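You operate a simulated robot arm through the tools that you are given. There is no shell and no other tool. Be economical: measure what you need, move in short steps, check, and stop when the job is done.

Carry out the task below with a simulated robot arm. There is one attempt and no reset: what you move stays moved.

## Task
Take the brown low block and put it on top of the rosin packet.

Only the result counts: the job must be done as asked and must still hold three seconds after the hand-in. Knocking over, shifting, dropping, spilling or breaking anything else fails it.

## Robot
A 7-joint arm with a two-finger parallel gripper, fixed in place. Base frame: the origin is at the foot of the arm, x ahead of it, y to its left, z up; the work surface is at about z = 79. Readings come in cm, degrees, newtons and seconds.
With the tool pointing down near the work surface it reaches from about 22 to 68 cm from the base axis. Its first joint turns from -66.0 to 66.0 degrees. Payload 2.4 kg.
The tool frame sits at the grasp point between the pads (the TCP): z along the fingers, y along the line on which they close. The tips reach 3 cm beyond it. Largest opening 9.4 cm; finger width 2.8, thickness 1; the body of the gripper, 5 by 9.6 cm, starts 5.5 cm behind the TCP.
Orientation is that of the tool frame in the base frame, as a unit quaternion [x, y, z, w]. With the fingers straight down and closing along the base's y, the tool's x points along the base's -x, its y along +y and its z along -z.

## Interface
- The arm moves only by the tool apply_moves. Its argument "plan" is one flat list of numbers, 7 for each row, row after row: the shift along the base's x, y, z in cm, then the turn, a rotation vector about the base's x, y, z in degrees, then the closure, from 0 (fully open) to 1 (shut). In form: [dx, dy, dz, wx, wy, wz, hand, dx, dy, dz, wx, wy, wz, hand, ...]. A call has 1 to 10 rows; each row shifts and turns the commanded pose from where the row before left it. Rows are played at 5 a second. More than 5 cm and 8.6 degrees between two rows, or a gripper value outside its range, and nothing of the call is played. Where a pose cannot be reached the arm comes as near as it can. A force on the tool above 40 N (or 10 N above the force at the start of the call, whichever is more), or a blocked arm, ends the call early, and 0.2 s more pass. The fingers move at their own pace (about 15.3 cm/s each) and stop on an object; they squeeze with about 42 N. The grip force told is the motor's: it shows also when the fingers shut on nothing. Time passes only in rows, and 0.2 s behind the last, so rows that do not move let the fingers close. It gives the time, the measured TCP pose, the force on the tool (base axes), the opening and the grip force at its end, in the units of the frame above (readings bear some noise), and new pictures: "show" is both (left out), scene, wrist or none.
- Cameras (640 x 400 px; columns grow to the right, rows downward): "scene" is fixed at [4.09, 47.8, 146.32]; the picture's right is [-0.78, -0.63, 0.00], its down [-0.31, 0.39, -0.87] and it looks along [0.54, -0.67, -0.50] (base axes); focal length 326 px, centre (320, 200). "wrist" rides on the gripper at [7.6, 1.4, -10.2] in the tool frame; the picture's right is [-0.18, 0.98, 0.00], its down [-0.75, -0.14, -0.64] and it looks along [-0.63, -0.12, 0.77] (tool axes); focal length 243 px, centre (320, 200). There is no depth. A picture from a camera that has moved, and an enlarged one, comes with that camera's place and axes in the base frame and with its lens. The place of the scene camera against the robot may be out by one fixed shift of up to 2.5 cm in any direction.
- enlarge(camera, box): a new picture of the part [left, top, right, bottom] of that camera's present view, enlarged. It takes no simulated time.
- hand_in(): hands the job in; it is judged then, once.

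Go step by step. Nothing tells you positions but the pictures and the camera data: compare them with the known pose of the tool, close in by small moves and look again before you grip or let go. The budget is 90 turns and 170 pictures, counting those below and the enlarged ones. Unless the task says otherwise, let go and move clear before handing in, and close with one line.

The tools are called after "Request:" by a JSON object that holds its "name" and its "arguments". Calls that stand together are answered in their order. apply_moves: Moves the arm, as the interface text tells. Its arguments: {"type":"object","properties":{"plan":{"type":"array"},"show":{"type":"string","enum":["both","scene","wrist","none"]}},"required":["plan"]} The other tools are called the same way: enlarge (camera, box) takes an enlarged picture of a part of a camera's view; hand_in () hands the job in.

At the start:

```text
time: 0.0
eef_pos: [35.97, -11.88, 110.11]
tcp_rot: [0.0, 1.0, 0.0, 0.001]
force: [0.0, 0.1, -0.8]
gripper_width: 9.4
gripper_force: 0.1
```

scene: 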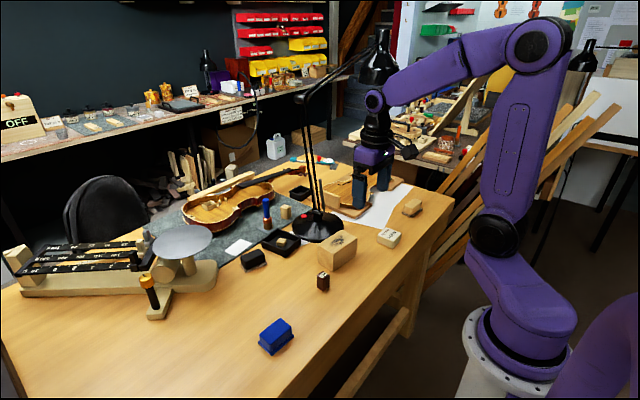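
wrist: 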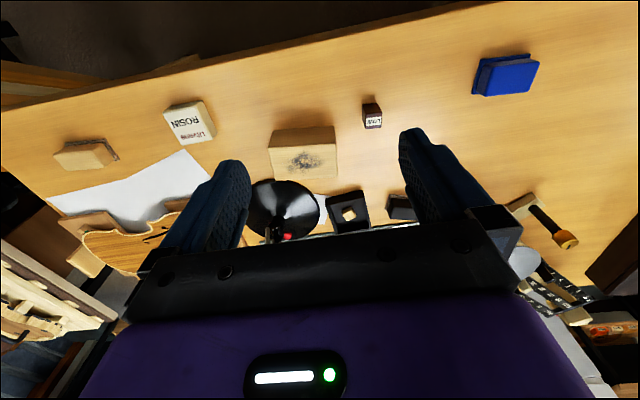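

I see a white rosin packet, several blocks and a lamp. I'll enlarge the pictures to identify the brown low block.

Request:
{"name": "enlarge", "arguments": {"camera": "scene", "box": [220, 170, 460, 320]}}

Request:
{"name": "enlarge", "arguments": {"camera": "wrist", "box": [40, 60, 440, 260]}}

```text
2.67 times, centred on (340, 245) of scene
camera zoom: at [4.09, 47.8, 146.32], right [-0.78, -0.63, 0.0], down [-0.31, 0.39, -0.87], along [0.54, -0.67, -0.5], focal length 869 px, centre (267, 80)
```

zoom: 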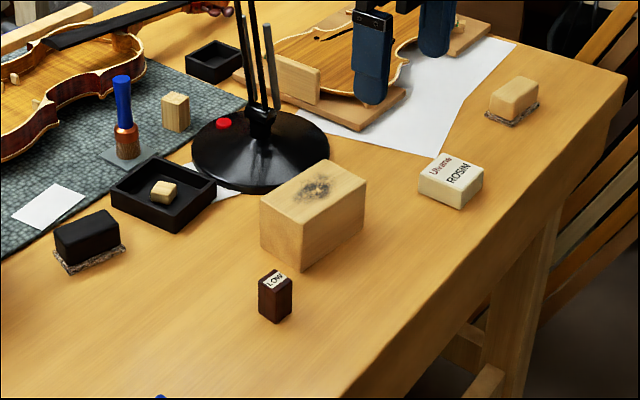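

```text
1.60 times, centred on (240, 160) of wrist
camera zoom: at [28.39, -10.41, 120.48], right [0.18, 0.98, 0.0], down [0.75, -0.14, 0.64], along [0.63, -0.12, -0.77], focal length 388 px, centre (448, 264)
```

zoom: 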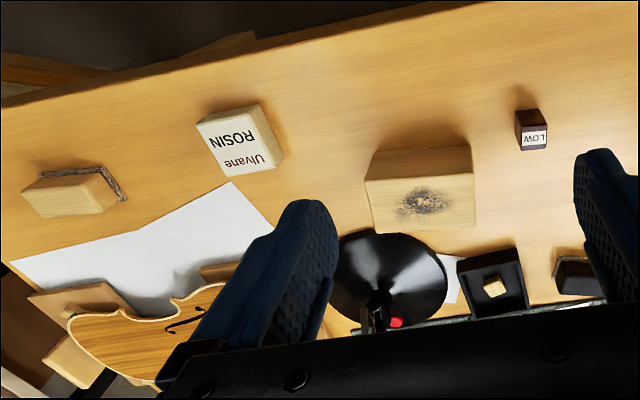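

The brown block labelled "LOW" is near (44, -5), and the rosin packet is near (41, -35). I'll check how close the lamp head is to the arm before moving.

Request:
{"name": "enlarge", "arguments": {"camera": "scene", "box": [280, 10, 480, 135]}}

```text
3.20 times, centred on (380, 72) of scene
camera zoom: at [4.09, 47.8, 146.32], right [-0.78, -0.63, 0.0], down [-0.31, 0.39, -0.87], along [0.54, -0.67, -0.5], focal length 1043 px, centre (128, 608)
```

zoom: 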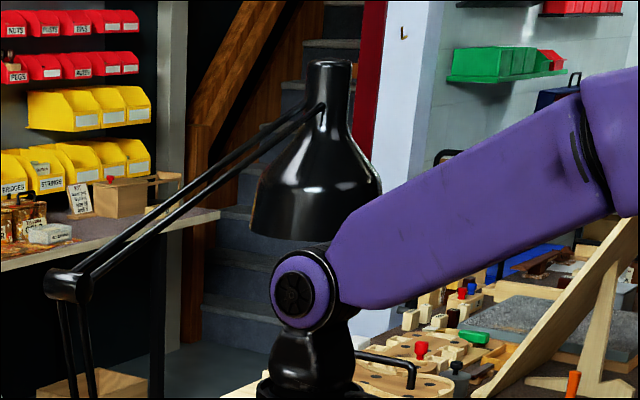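

The lamp head sits beyond the arm at about z 130, so I'll travel low near it. Next I'll move above the LOW block.

Request:
{"name": "apply_moves", "arguments": {"plan": [2, 1.7, -3, 0, 0, 0, 0, 2, 1.7, -3, 0, 0, 0, 0, 2, 1.7, -3, 0, 0, 0, 0, 2, 1.7, -3, 0, 0, 0, 0, 0, 0, 0, 0, 0, 0, 0]}}

```text
time: 1.2
eef_pos: [43.86, -5.58, 98.3]
tcp_rot: [0.001, 1.0, 0.0, 0.0]
force: [0.2, 0.5, 0.4]
gripper_width: 9.42
gripper_force: 0.1
camera wrist: at [36.31, -3.95, 108.64], right [0.19, 0.98, 0.0], down [0.75, -0.14, 0.64], along [0.63, -0.12, -0.77], focal length 243 px, centre (320, 200)
```

scene: 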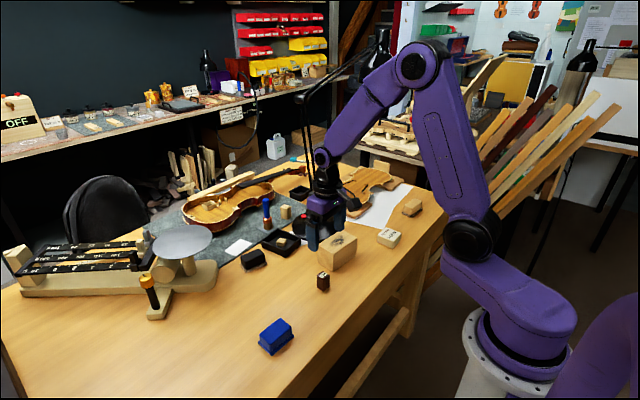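
wrist: 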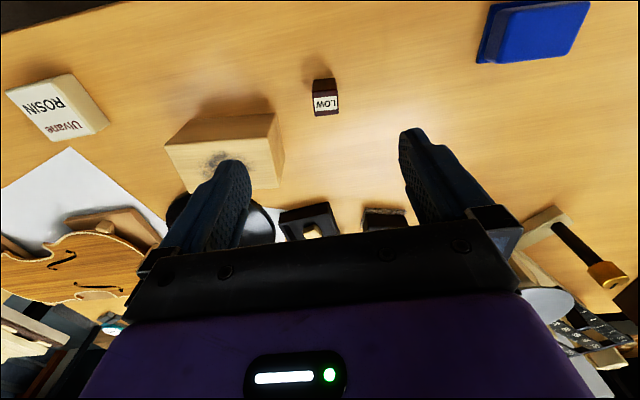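

Request:
{"name": "enlarge", "arguments": {"camera": "wrist", "box": [260, 50, 400, 150]}}

Request:
{"name": "enlarge", "arguments": {"camera": "wrist", "box": [0, 40, 200, 165]}}

Request:
{"name": "enlarge", "arguments": {"camera": "scene", "box": [290, 210, 418, 300]}}

```text
4.00 times, centred on (330, 100) of wrist
camera zoom: at [36.31, -3.95, 108.64], right [0.19, 0.98, 0.0], down [0.75, -0.14, 0.64], along [0.63, -0.12, -0.77], focal length 970 px, centre (280, 600)
```

zoom: 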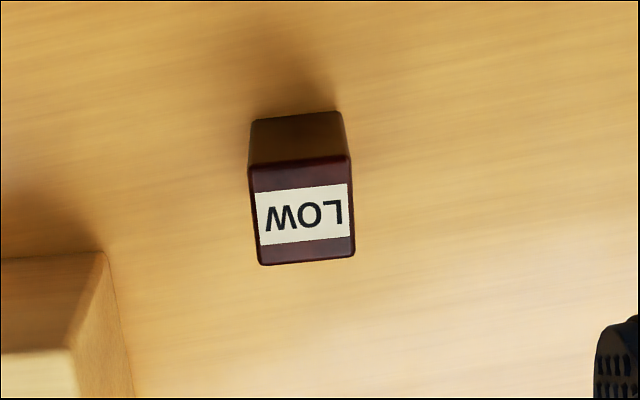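

```text
3.20 times, centred on (100, 102) of wrist
camera zoom: at [36.31, -3.95, 108.64], right [0.19, 0.98, 0.0], down [0.75, -0.14, 0.64], along [0.63, -0.12, -0.77], focal length 776 px, centre (1024, 512)
```

zoom: 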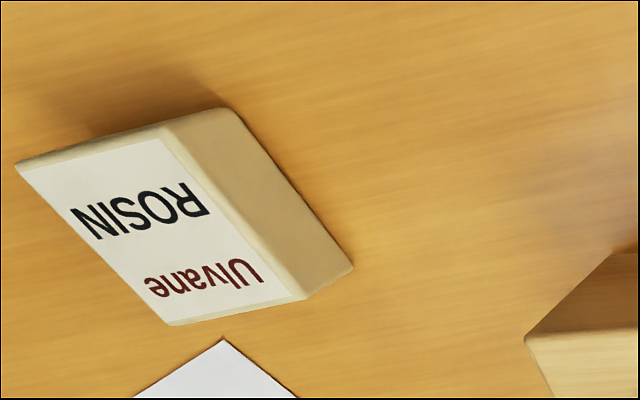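

```text
4.44 times, centred on (354, 255) of scene
camera zoom: at [4.09, 47.8, 146.32], right [-0.78, -0.63, 0.0], down [-0.31, 0.39, -0.87], along [0.54, -0.67, -0.5], focal length 1448 px, centre (169, -44)
```

zoom: 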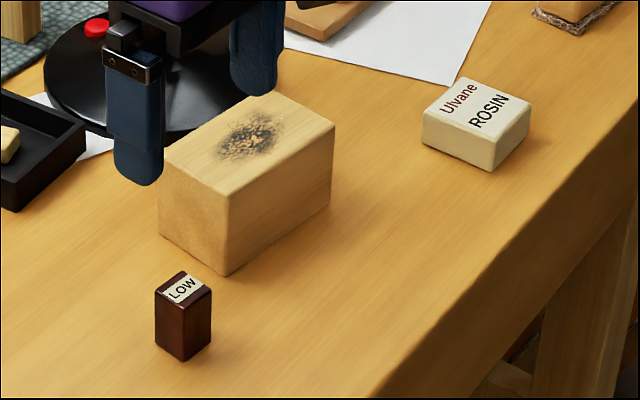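

The LOW block measures about 2.5 x 2.5 x 4.1 cm, centred near (44.65, -4.95) and yawed about -6°. The rosin packet is 5.7 cm square, centred near (40.4, -35.2), with its top at about 81.5. I'll narrow the fingers so they clear the stamp block, align, and descend partway.

Request:
{"name": "apply_moves", "arguments": {"plan": [0.4, 0.2, 0, 0, 0, -6, 0.45, 0.35, 0.2, -2, 0, 0, 0, 0.45, 0, 0, -2, 0, 0, 0, 0.45, 0, 0, -2, 0, 0, 0, 0.45, 0, 0, 0, 0, 0, 0, 0.45, 0, 0, 0, 0, 0, 0, 0.45]}}

```text
time: 2.6
eef_pos: [44.65, -4.73, 92.05]
tcp_rot: [0.052, 0.999, -0.001, 0.0]
force: [0.2, 0.0, 0.3]
gripper_width: 5.15
gripper_force: 0.0
camera wrist: at [37.26, -2.47, 102.4], right [0.29, 0.96, 0.0], down [0.73, -0.22, 0.64], along [0.61, -0.18, -0.77], focal length 243 px, centre (320, 200)
```

scene: 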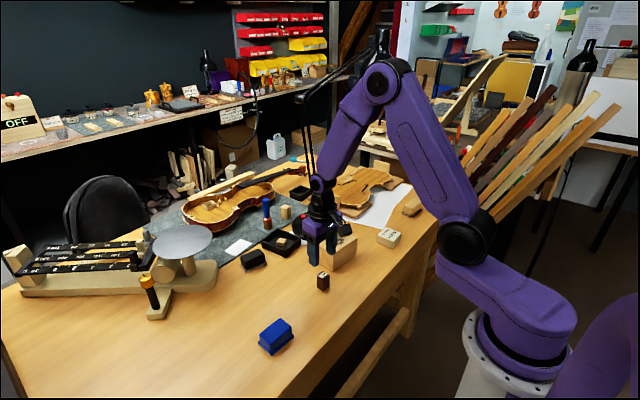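
wrist: 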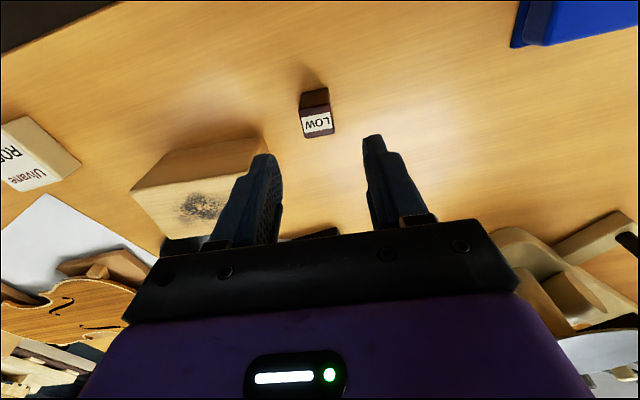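

The block lies between the fingers, off by about 0.2 cm. I'll correct that and descend most of the way.

Request:
{"name": "apply_moves", "arguments": {"plan": [0.1, -0.2, -2, 0, 0, 0, 0.45, 0, 0, -2, 0, 0, 0, 0.45, 0, 0, -2, 0, 0, 0, 0.45, 0, 0, 0, 0, 0, 0, 0.45, 0, 0, 0, 0, 0, 0, 0.45]}}

```text
time: 3.8
eef_pos: [44.72, -4.93, 86.12]
tcp_rot: [0.053, 0.999, -0.001, 0.0]
force: [0.3, 0.4, 0.3]
gripper_width: 5.16
gripper_force: 0.0
camera wrist: at [37.31, -2.65, 96.41], right [0.29, 0.96, 0.0], down [0.73, -0.22, 0.64], along [0.62, -0.18, -0.77], focal length 243 px, centre (320, 200)
```

scene: 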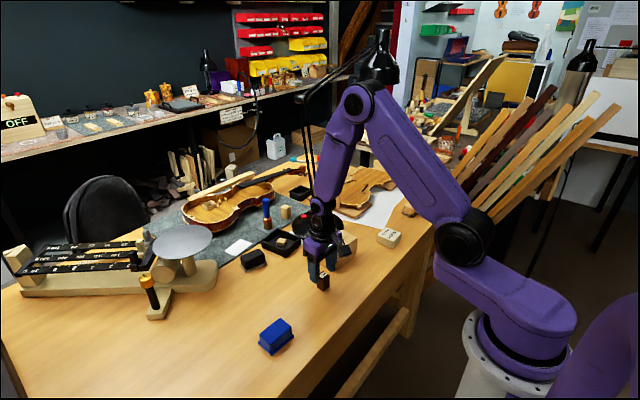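
wrist: 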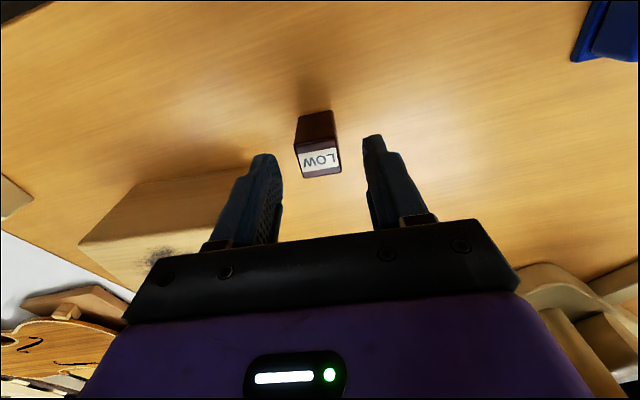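

Alignment is good. I'll descend the last 3.2 cm and close.

Request:
{"name": "apply_moves", "arguments": {"plan": [0, 0, -1.6, 0, 0, 0, 0.45, 0, 0, -1.6, 0, 0, 0, 0.45, 0, 0, 0, 0, 0, 0, 0.45, 0, 0, 0, 0, 0, 0, 1, 0, 0, 0, 0, 0, 0, 1, 0, 0, 0, 0, 0, 0, 1]}}

```text
time: 5.2
eef_pos: [44.75, -4.87, 83.04]
tcp_rot: [0.052, 0.999, 0.0, 0.0]
force: [0.9, -0.1, -0.8]
gripper_width: 2.86
gripper_force: 42.0
camera wrist: at [37.27, -2.53, 93.27], right [0.29, 0.96, 0.0], down [0.73, -0.22, 0.64], along [0.61, -0.18, -0.77], focal length 243 px, centre (320, 200)
```

scene: 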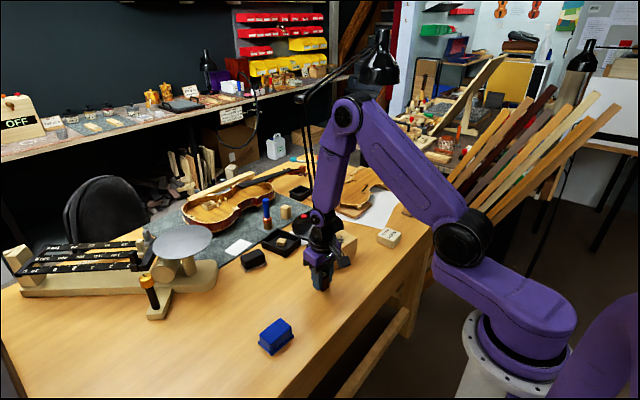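
wrist: 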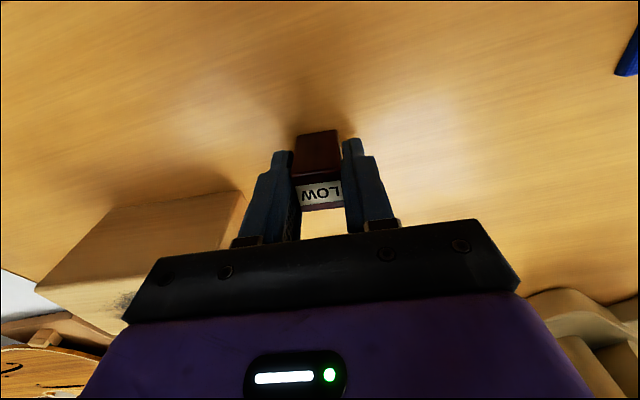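

The block is gripped. I'll lift it about 11 cm straight up and check.

Request:
{"name": "apply_moves", "arguments": {"plan": [0, 0, -0.0, 0, 0, 0, 1, 0, 0, 1.5, 0, 0, 0, 1, 0, 0, 3, 0, 0, 0, 1, 0, 0, 3, 0, 0, 0, 1, 0, 0, 3, 0, 0, 0, 1, 0, 0, 0, 0, 0, 0, 1]}}

```text
time: 6.6
eef_pos: [44.7, -5.13, 93.24]
tcp_rot: [0.052, 0.999, 0.0, 0.0]
force: [-0.8, 0.1, 0.0]
gripper_width: 2.86
gripper_force: 41.8
camera wrist: at [37.48, -2.79, 103.6], right [0.29, 0.96, 0.0], down [0.74, -0.22, 0.64], along [0.61, -0.18, -0.77], focal length 243 px, centre (320, 200)
```

scene: 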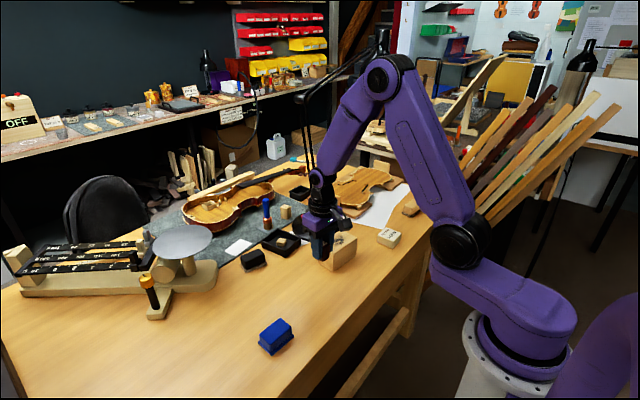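
wrist: 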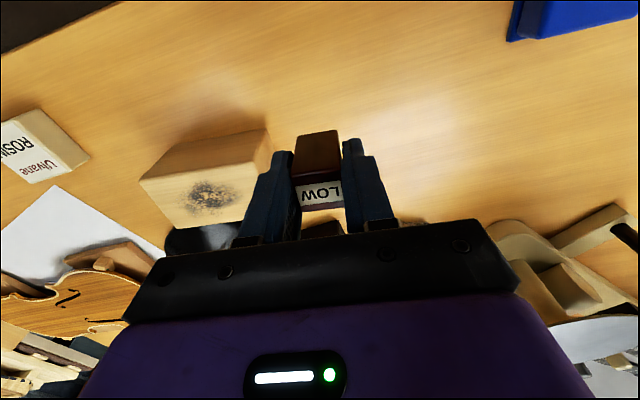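

The block is held. I'll pull back from the stamp block, then sweep at moderate height and stop halfway to check the lamp.

Request:
{"name": "apply_moves", "arguments": {"plan": [-2.5, 0, 0, 0, 0, 0, 1, -2.5, 0, 0, 0, 0, 0, 1, 0, -2.5, -1, 0, 0, 0, 1, 0, -3, -1, 0, 0, 0, 1, 0, -3, -1, 0, 0, 0, 1, 0, -3, 0, 0, 0, 0, 1, 0, -3, 0, 0, 0, 0, 1, 0, 0, 0, 0, 0, 0, 1]}}

```text
time: 8.4
eef_pos: [39.58, -19.89, 90.17]
tcp_rot: [0.053, 0.999, 0.0, -0.001]
force: [0.1, 0.5, 0.6]
gripper_width: 2.83
gripper_force: 42.0
camera wrist: at [32.27, -17.6, 100.5], right [0.29, 0.96, 0.0], down [0.73, -0.22, 0.64], along [0.61, -0.18, -0.77], focal length 243 px, centre (320, 200)
```

scene: 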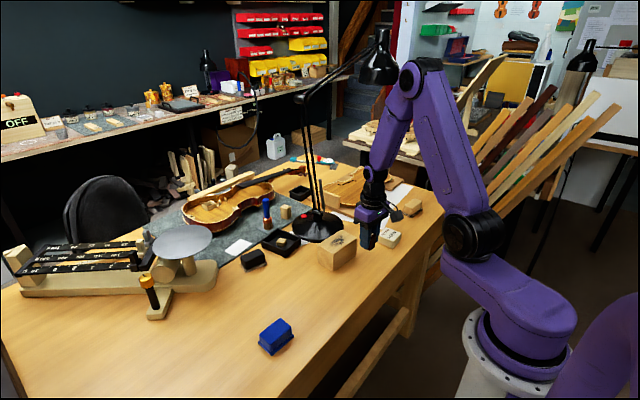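
wrist: 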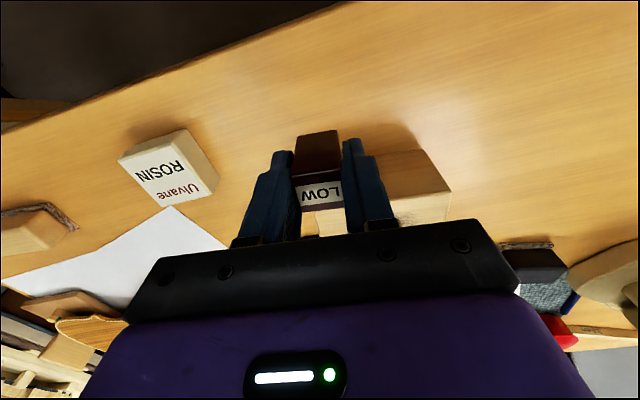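

The elbow is clear of the lamp and moving away from it. I'll continue until the block is over the rosin packet.

Request:
{"name": "apply_moves", "arguments": {"plan": [0.2, -3, 0, 0, 0, 0, 1, 0.2, -3, 0, 0, 0, 0, 1, 0.2, -3, 0, 0, 0, 0, 1, 0.2, -3, 0, 0, 0, 0, 1, 0, 0, 0, 0, 0, 0, 1, 0, 0, 0, 0, 0, 0, 1]}}

```text
time: 9.8
eef_pos: [40.23, -31.53, 90.21]
tcp_rot: [0.053, 0.999, 0.0, -0.001]
force: [-0.3, -0.4, -0.1]
gripper_width: 2.82
gripper_force: 42.1
camera wrist: at [32.89, -29.16, 100.57], right [0.29, 0.96, 0.0], down [0.73, -0.22, 0.64], along [0.61, -0.18, -0.77], focal length 243 px, centre (320, 200)
```

scene: 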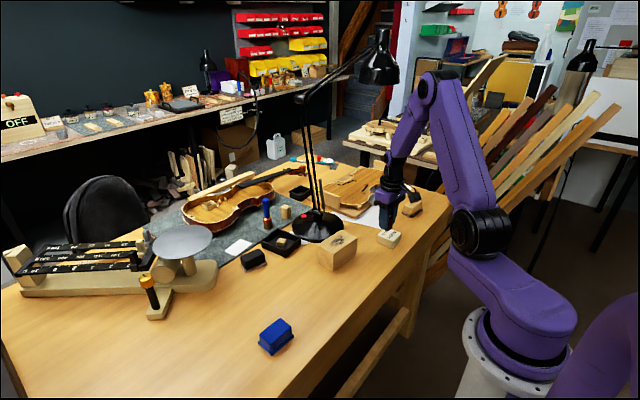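
wrist: 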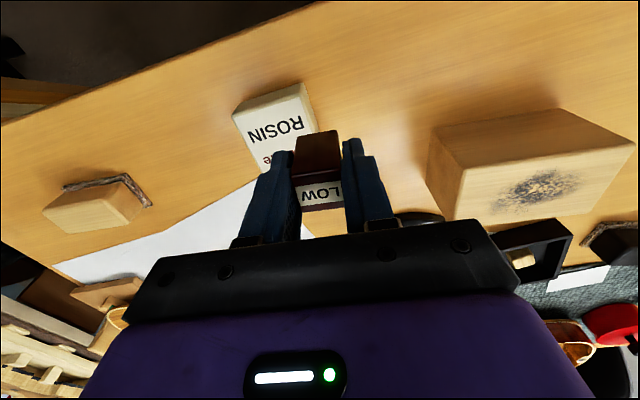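

Request:
{"name": "enlarge", "arguments": {"camera": "wrist", "box": [220, 70, 380, 170]}}

```text
4.00 times, centred on (300, 120) of wrist
camera zoom: at [32.89, -29.16, 100.57], right [0.29, 0.96, 0.0], down [0.73, -0.22, 0.64], along [0.61, -0.18, -0.77], focal length 970 px, centre (400, 520)
```

zoom: 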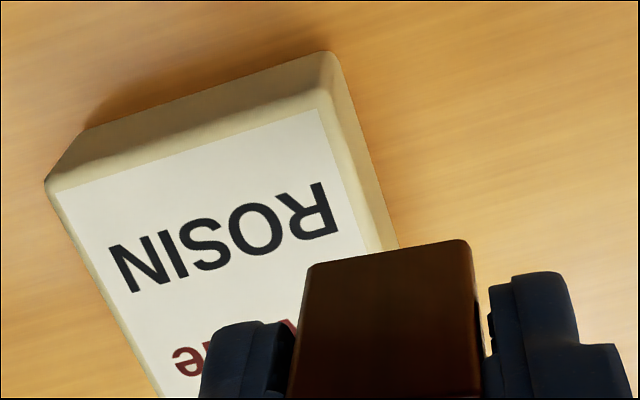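

The packet centre is at about (40.5, -35.0). I'll centre over it and lower to just above.

Request:
{"name": "apply_moves", "arguments": {"plan": [0.15, -1.8, 0, 0, 0, 3, 1, 0.1, -1.65, 0, 0, 0, 3, 1, 0, 0, -1.5, 0, 0, 0, 1, 0, 0, -1.5, 0, 0, 0, 1, 0, 0, 0, 0, 0, 0, 1, 0, 0, 0, 0, 0, 0, 1]}}

Request:
{"name": "enlarge", "arguments": {"camera": "scene", "box": [340, 170, 468, 250]}}

Request:
{"name": "enlarge", "arguments": {"camera": "wrist", "box": [240, 70, 400, 170]}}

```text
time: 11.2
eef_pos: [40.66, -34.9, 87.44]
tcp_rot: [-0.001, 1.0, 0.0, 0.0]
force: [0.2, 0.8, -0.3]
gripper_width: 2.85
gripper_force: 42.4
camera wrist: at [33.15, -33.38, 97.77], right [0.18, 0.98, 0.0], down [0.75, -0.14, 0.64], along [0.63, -0.12, -0.77], focal length 243 px, centre (320, 200)
```

scene: 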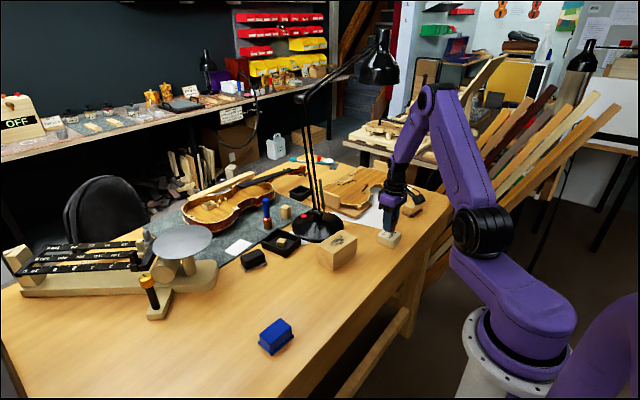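
wrist: 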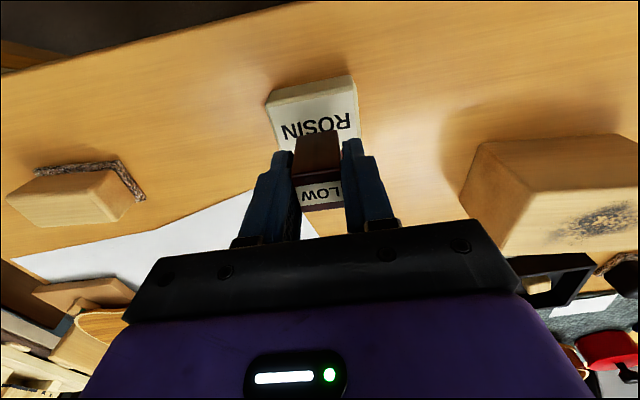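

```text
5.00 times, centred on (404, 210) of scene
camera zoom: at [4.09, 47.8, 146.32], right [-0.78, -0.63, 0.0], down [-0.31, 0.39, -0.87], along [0.54, -0.67, -0.5], focal length 1629 px, centre (-100, 150)
```

zoom: 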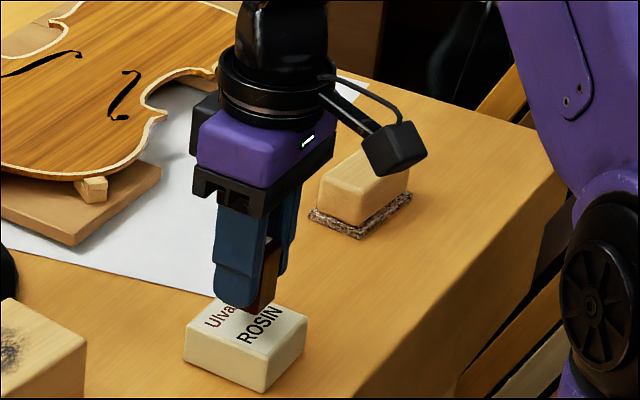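

```text
4.00 times, centred on (320, 120) of wrist
camera zoom: at [33.15, -33.38, 97.77], right [0.18, 0.98, 0.0], down [0.75, -0.14, 0.64], along [0.63, -0.12, -0.77], focal length 970 px, centre (320, 520)
```

zoom: 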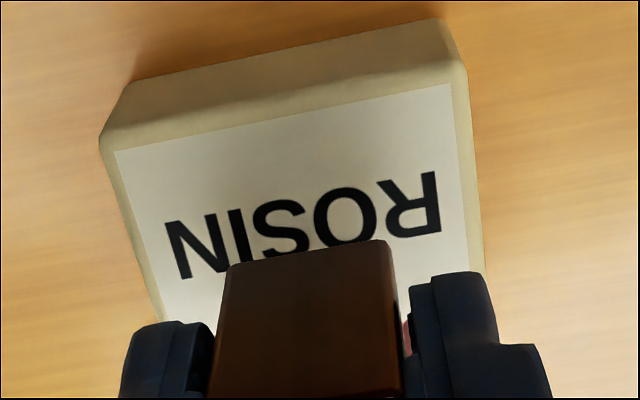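

Centred over the packet. I'll lower in small steps toward contact, expected near z 85.5.

Request:
{"name": "apply_moves", "arguments": {"plan": [0, 0, -0.6, 0, 0, 0, 1, 0, 0, -0.5, 0, 0, 0, 1, 0, 0, -0.4, 0, 0, 0, 1, 0, 0, 0, 0, 0, 0, 1, 0, 0, 0, 0, 0, 0, 1], "show": "none"}}

Request:
{"name": "enlarge", "arguments": {"camera": "scene", "box": [360, 205, 424, 255]}}

Request:
{"name": "enlarge", "arguments": {"camera": "wrist", "box": [240, 70, 400, 170]}}

```text
time: 12.4
eef_pos: [40.62, -34.84, 86.05]
tcp_rot: [0.0, 1.0, 0.0, -0.001]
force: [0.1, -0.1, -0.4]
gripper_width: 2.83
gripper_force: 41.8
```

```text
8.00 times, centred on (392, 230) of scene
camera zoom: at [4.09, 47.8, 146.32], right [-0.78, -0.63, 0.0], down [-0.31, 0.39, -0.87], along [0.54, -0.67, -0.5], focal length 2607 px, centre (-256, -40)
```

zoom: 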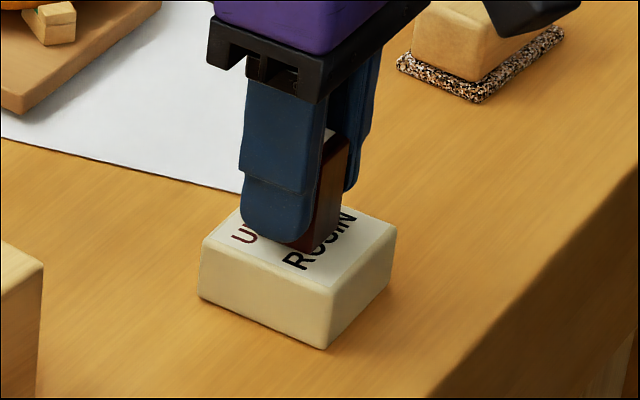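

```text
4.00 times, centred on (320, 120) of wrist
camera zoom: at [33.15, -33.3, 96.34], right [0.18, 0.98, 0.0], down [0.75, -0.14, 0.64], along [0.63, -0.12, -0.77], focal length 970 px, centre (320, 520)
```

zoom: 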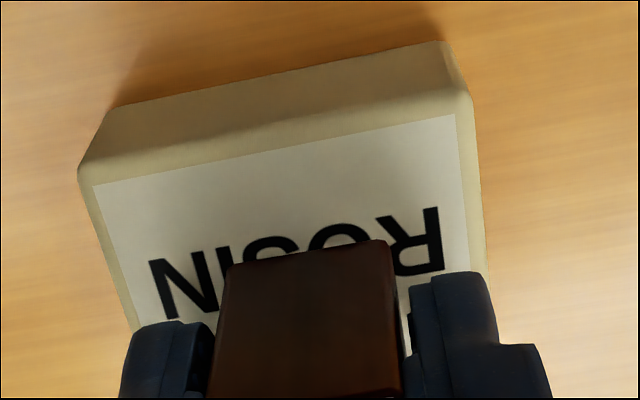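

Still slightly above the packet with no force. I'll continue down in fine steps.

Request:
{"name": "apply_moves", "arguments": {"plan": [0, 0, -0.2, 0, 0, 0, 1, 0, 0, -0.2, 0, 0, 0, 1, 0, 0, 0, 0, 0, 0, 1], "show": "none"}}

Request:
{"name": "enlarge", "arguments": {"camera": "wrist", "box": [240, 70, 400, 170]}}

Request:
{"name": "enlarge", "arguments": {"camera": "scene", "box": [360, 205, 424, 255]}}

```text
time: 13.2
eef_pos: [40.78, -35.0, 85.74]
tcp_rot: [0.0, 1.0, -0.002, 0.002]
force: [-3.9, 5.7, 37.8]
gripper_width: 2.86
gripper_force: 42.3
```

```text
4.00 times, centred on (320, 120) of wrist
camera zoom: at [33.27, -33.39, 96.05], right [0.18, 0.98, 0.0], down [0.75, -0.14, 0.65], along [0.63, -0.12, -0.76], focal length 970 px, centre (320, 520)
```

zoom: 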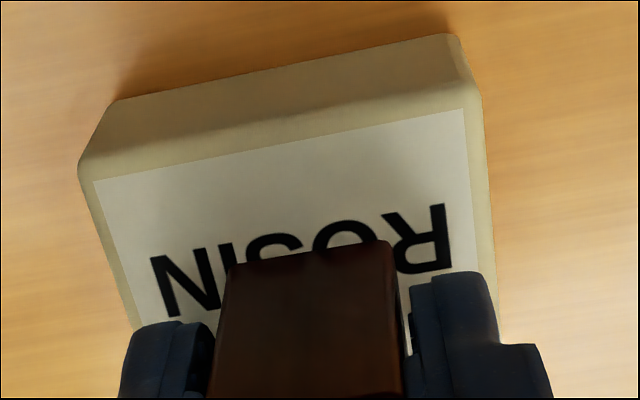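

```text
8.00 times, centred on (392, 230) of scene
camera zoom: at [4.03, 47.86, 146.3], right [-0.78, -0.63, 0.0], down [-0.31, 0.39, -0.87], along [0.54, -0.67, -0.5], focal length 2607 px, centre (-256, -40)
```

zoom: 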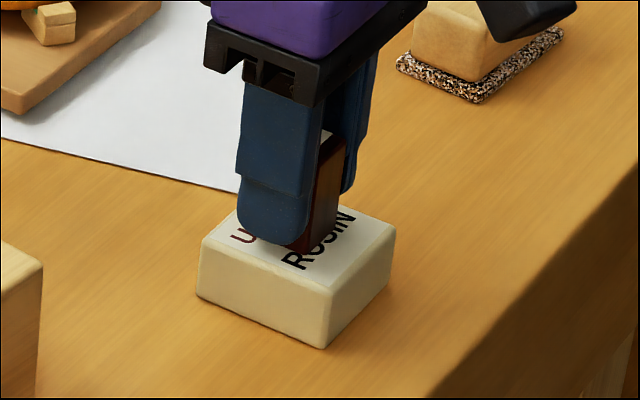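

There is contact at 38 N. I'll ease up 0.25 cm to relieve the load and check that it drops before releasing.

Request:
{"name": "apply_moves", "arguments": {"plan": [0, 0, 0.25, 0, 0, 0, 1, 0, 0, 0, 0, 0, 0, 1], "show": "none"}}

```text
time: 13.8
eef_pos: [40.83, -34.91, 85.86]
tcp_rot: [0.0, 1.0, -0.002, 0.001]
force: [3.3, -1.2, 9.1]
gripper_width: 2.83
gripper_force: 42.0
```

Only a light contact load remains. I'll open the fingers partway.

Request:
{"name": "apply_moves", "arguments": {"plan": [0, 0, 0.05, 0, 0, 0, 0.85, 0, 0, 0, 0, 0, 0, 0.65, 0, 0, 0, 0, 0, 0, 0.48, 0, 0, 0, 0, 0, 0, 0.48, 0, 0, 0, 0, 0, 0, 0.48], "show": "wrist"}}

Request:
{"name": "enlarge", "arguments": {"camera": "scene", "box": [360, 205, 424, 255]}}

```text
time: 15.0
eef_pos: [40.92, -34.82, 85.94]
tcp_rot: [-0.001, 1.0, 0.0, 0.0]
force: [0.7, -0.8, -0.2]
gripper_width: 4.88
gripper_force: 0.1
camera wrist: at [33.26, -33.36, 96.19], right [0.18, 0.98, 0.0], down [0.75, -0.14, 0.64], along [0.63, -0.12, -0.77], focal length 243 px, centre (320, 200)
```

wrist: 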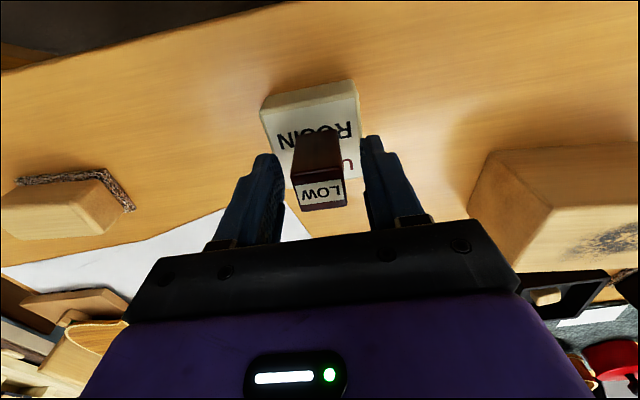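

```text
8.00 times, centred on (392, 230) of scene
camera zoom: at [4.09, 47.8, 146.32], right [-0.78, -0.63, 0.0], down [-0.31, 0.39, -0.87], along [0.54, -0.67, -0.5], focal length 2607 px, centre (-256, -40)
```

zoom: 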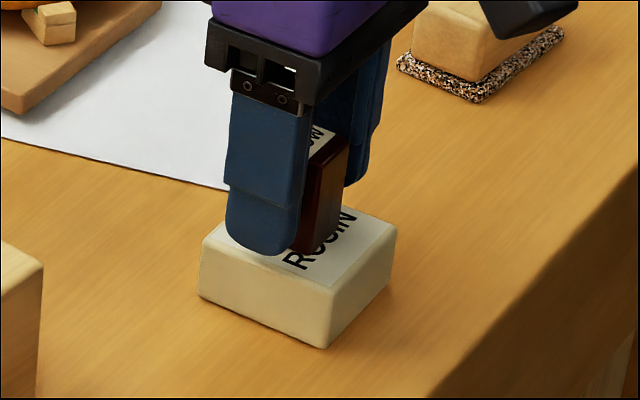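

The block stands upright on the packet and the fingers are clear of it. I'll retreat straight up.

Request:
{"name": "apply_moves", "arguments": {"plan": [0, 0, 1.5, 0, 0, 0, 0.48, 0, 0, 2, 0, 0, 0, 0.48, 0, 0, 2.5, 0, 0, 0, 0.48, 0, 0, 2.5, 0, 0, 0, 0.48, 0, 0, 0, 0, 0, 0, 0.48, 0, 0, 0, 0, 0, 0, 0.48]}}

Request:
{"name": "enlarge", "arguments": {"camera": "scene", "box": [360, 195, 440, 255]}}

```text
time: 16.4
eef_pos: [40.78, -34.77, 94.35]
tcp_rot: [0.0, 1.0, 0.0, 0.0]
force: [1.0, -0.3, 0.2]
gripper_width: 4.9
gripper_force: 0.0
camera wrist: at [33.29, -33.19, 104.61], right [0.18, 0.98, 0.0], down [0.75, -0.14, 0.64], along [0.63, -0.12, -0.77], focal length 243 px, centre (320, 200)
```

scene: 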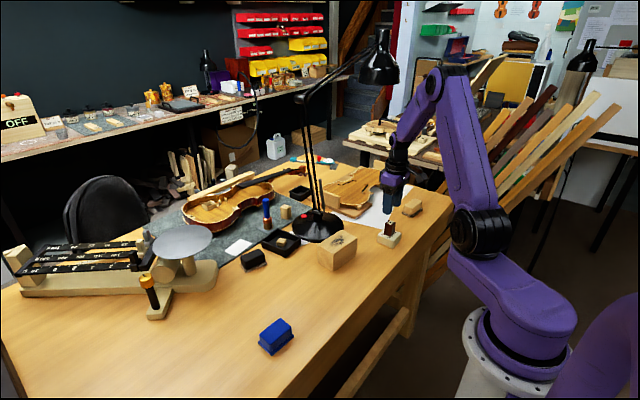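
wrist: 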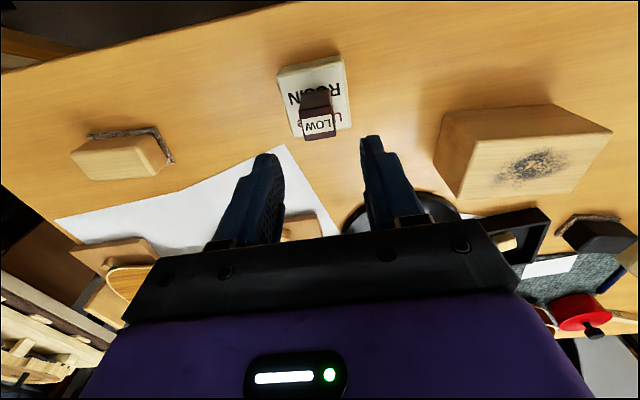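

```text
6.67 times, centred on (400, 225) of scene
camera zoom: at [4.09, 47.8, 146.32], right [-0.78, -0.63, 0.0], down [-0.31, 0.39, -0.87], along [0.54, -0.67, -0.5], focal length 2172 px, centre (-213, 33)
```

zoom: 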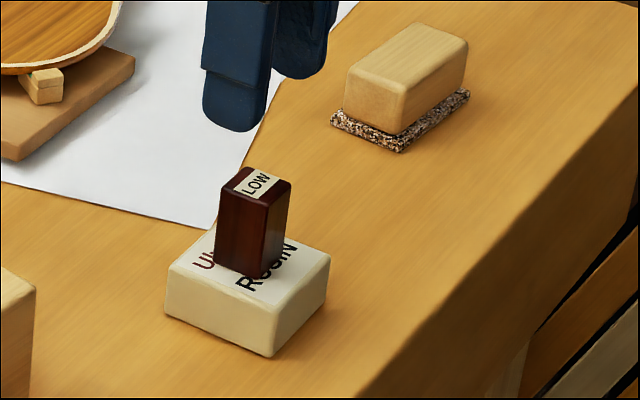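

The LOW block stands on the rosin packet, the gripper is clear, and nothing else has moved. I'm handing in.

Request:
{"name": "hand_in", "arguments": {}}

```text
The job is handed in.
```

The brown block labelled "LOW" is standing upright on the rosin packet; the gripper has let go and moved clear, and in the last pictures nothing else looked disturbed.
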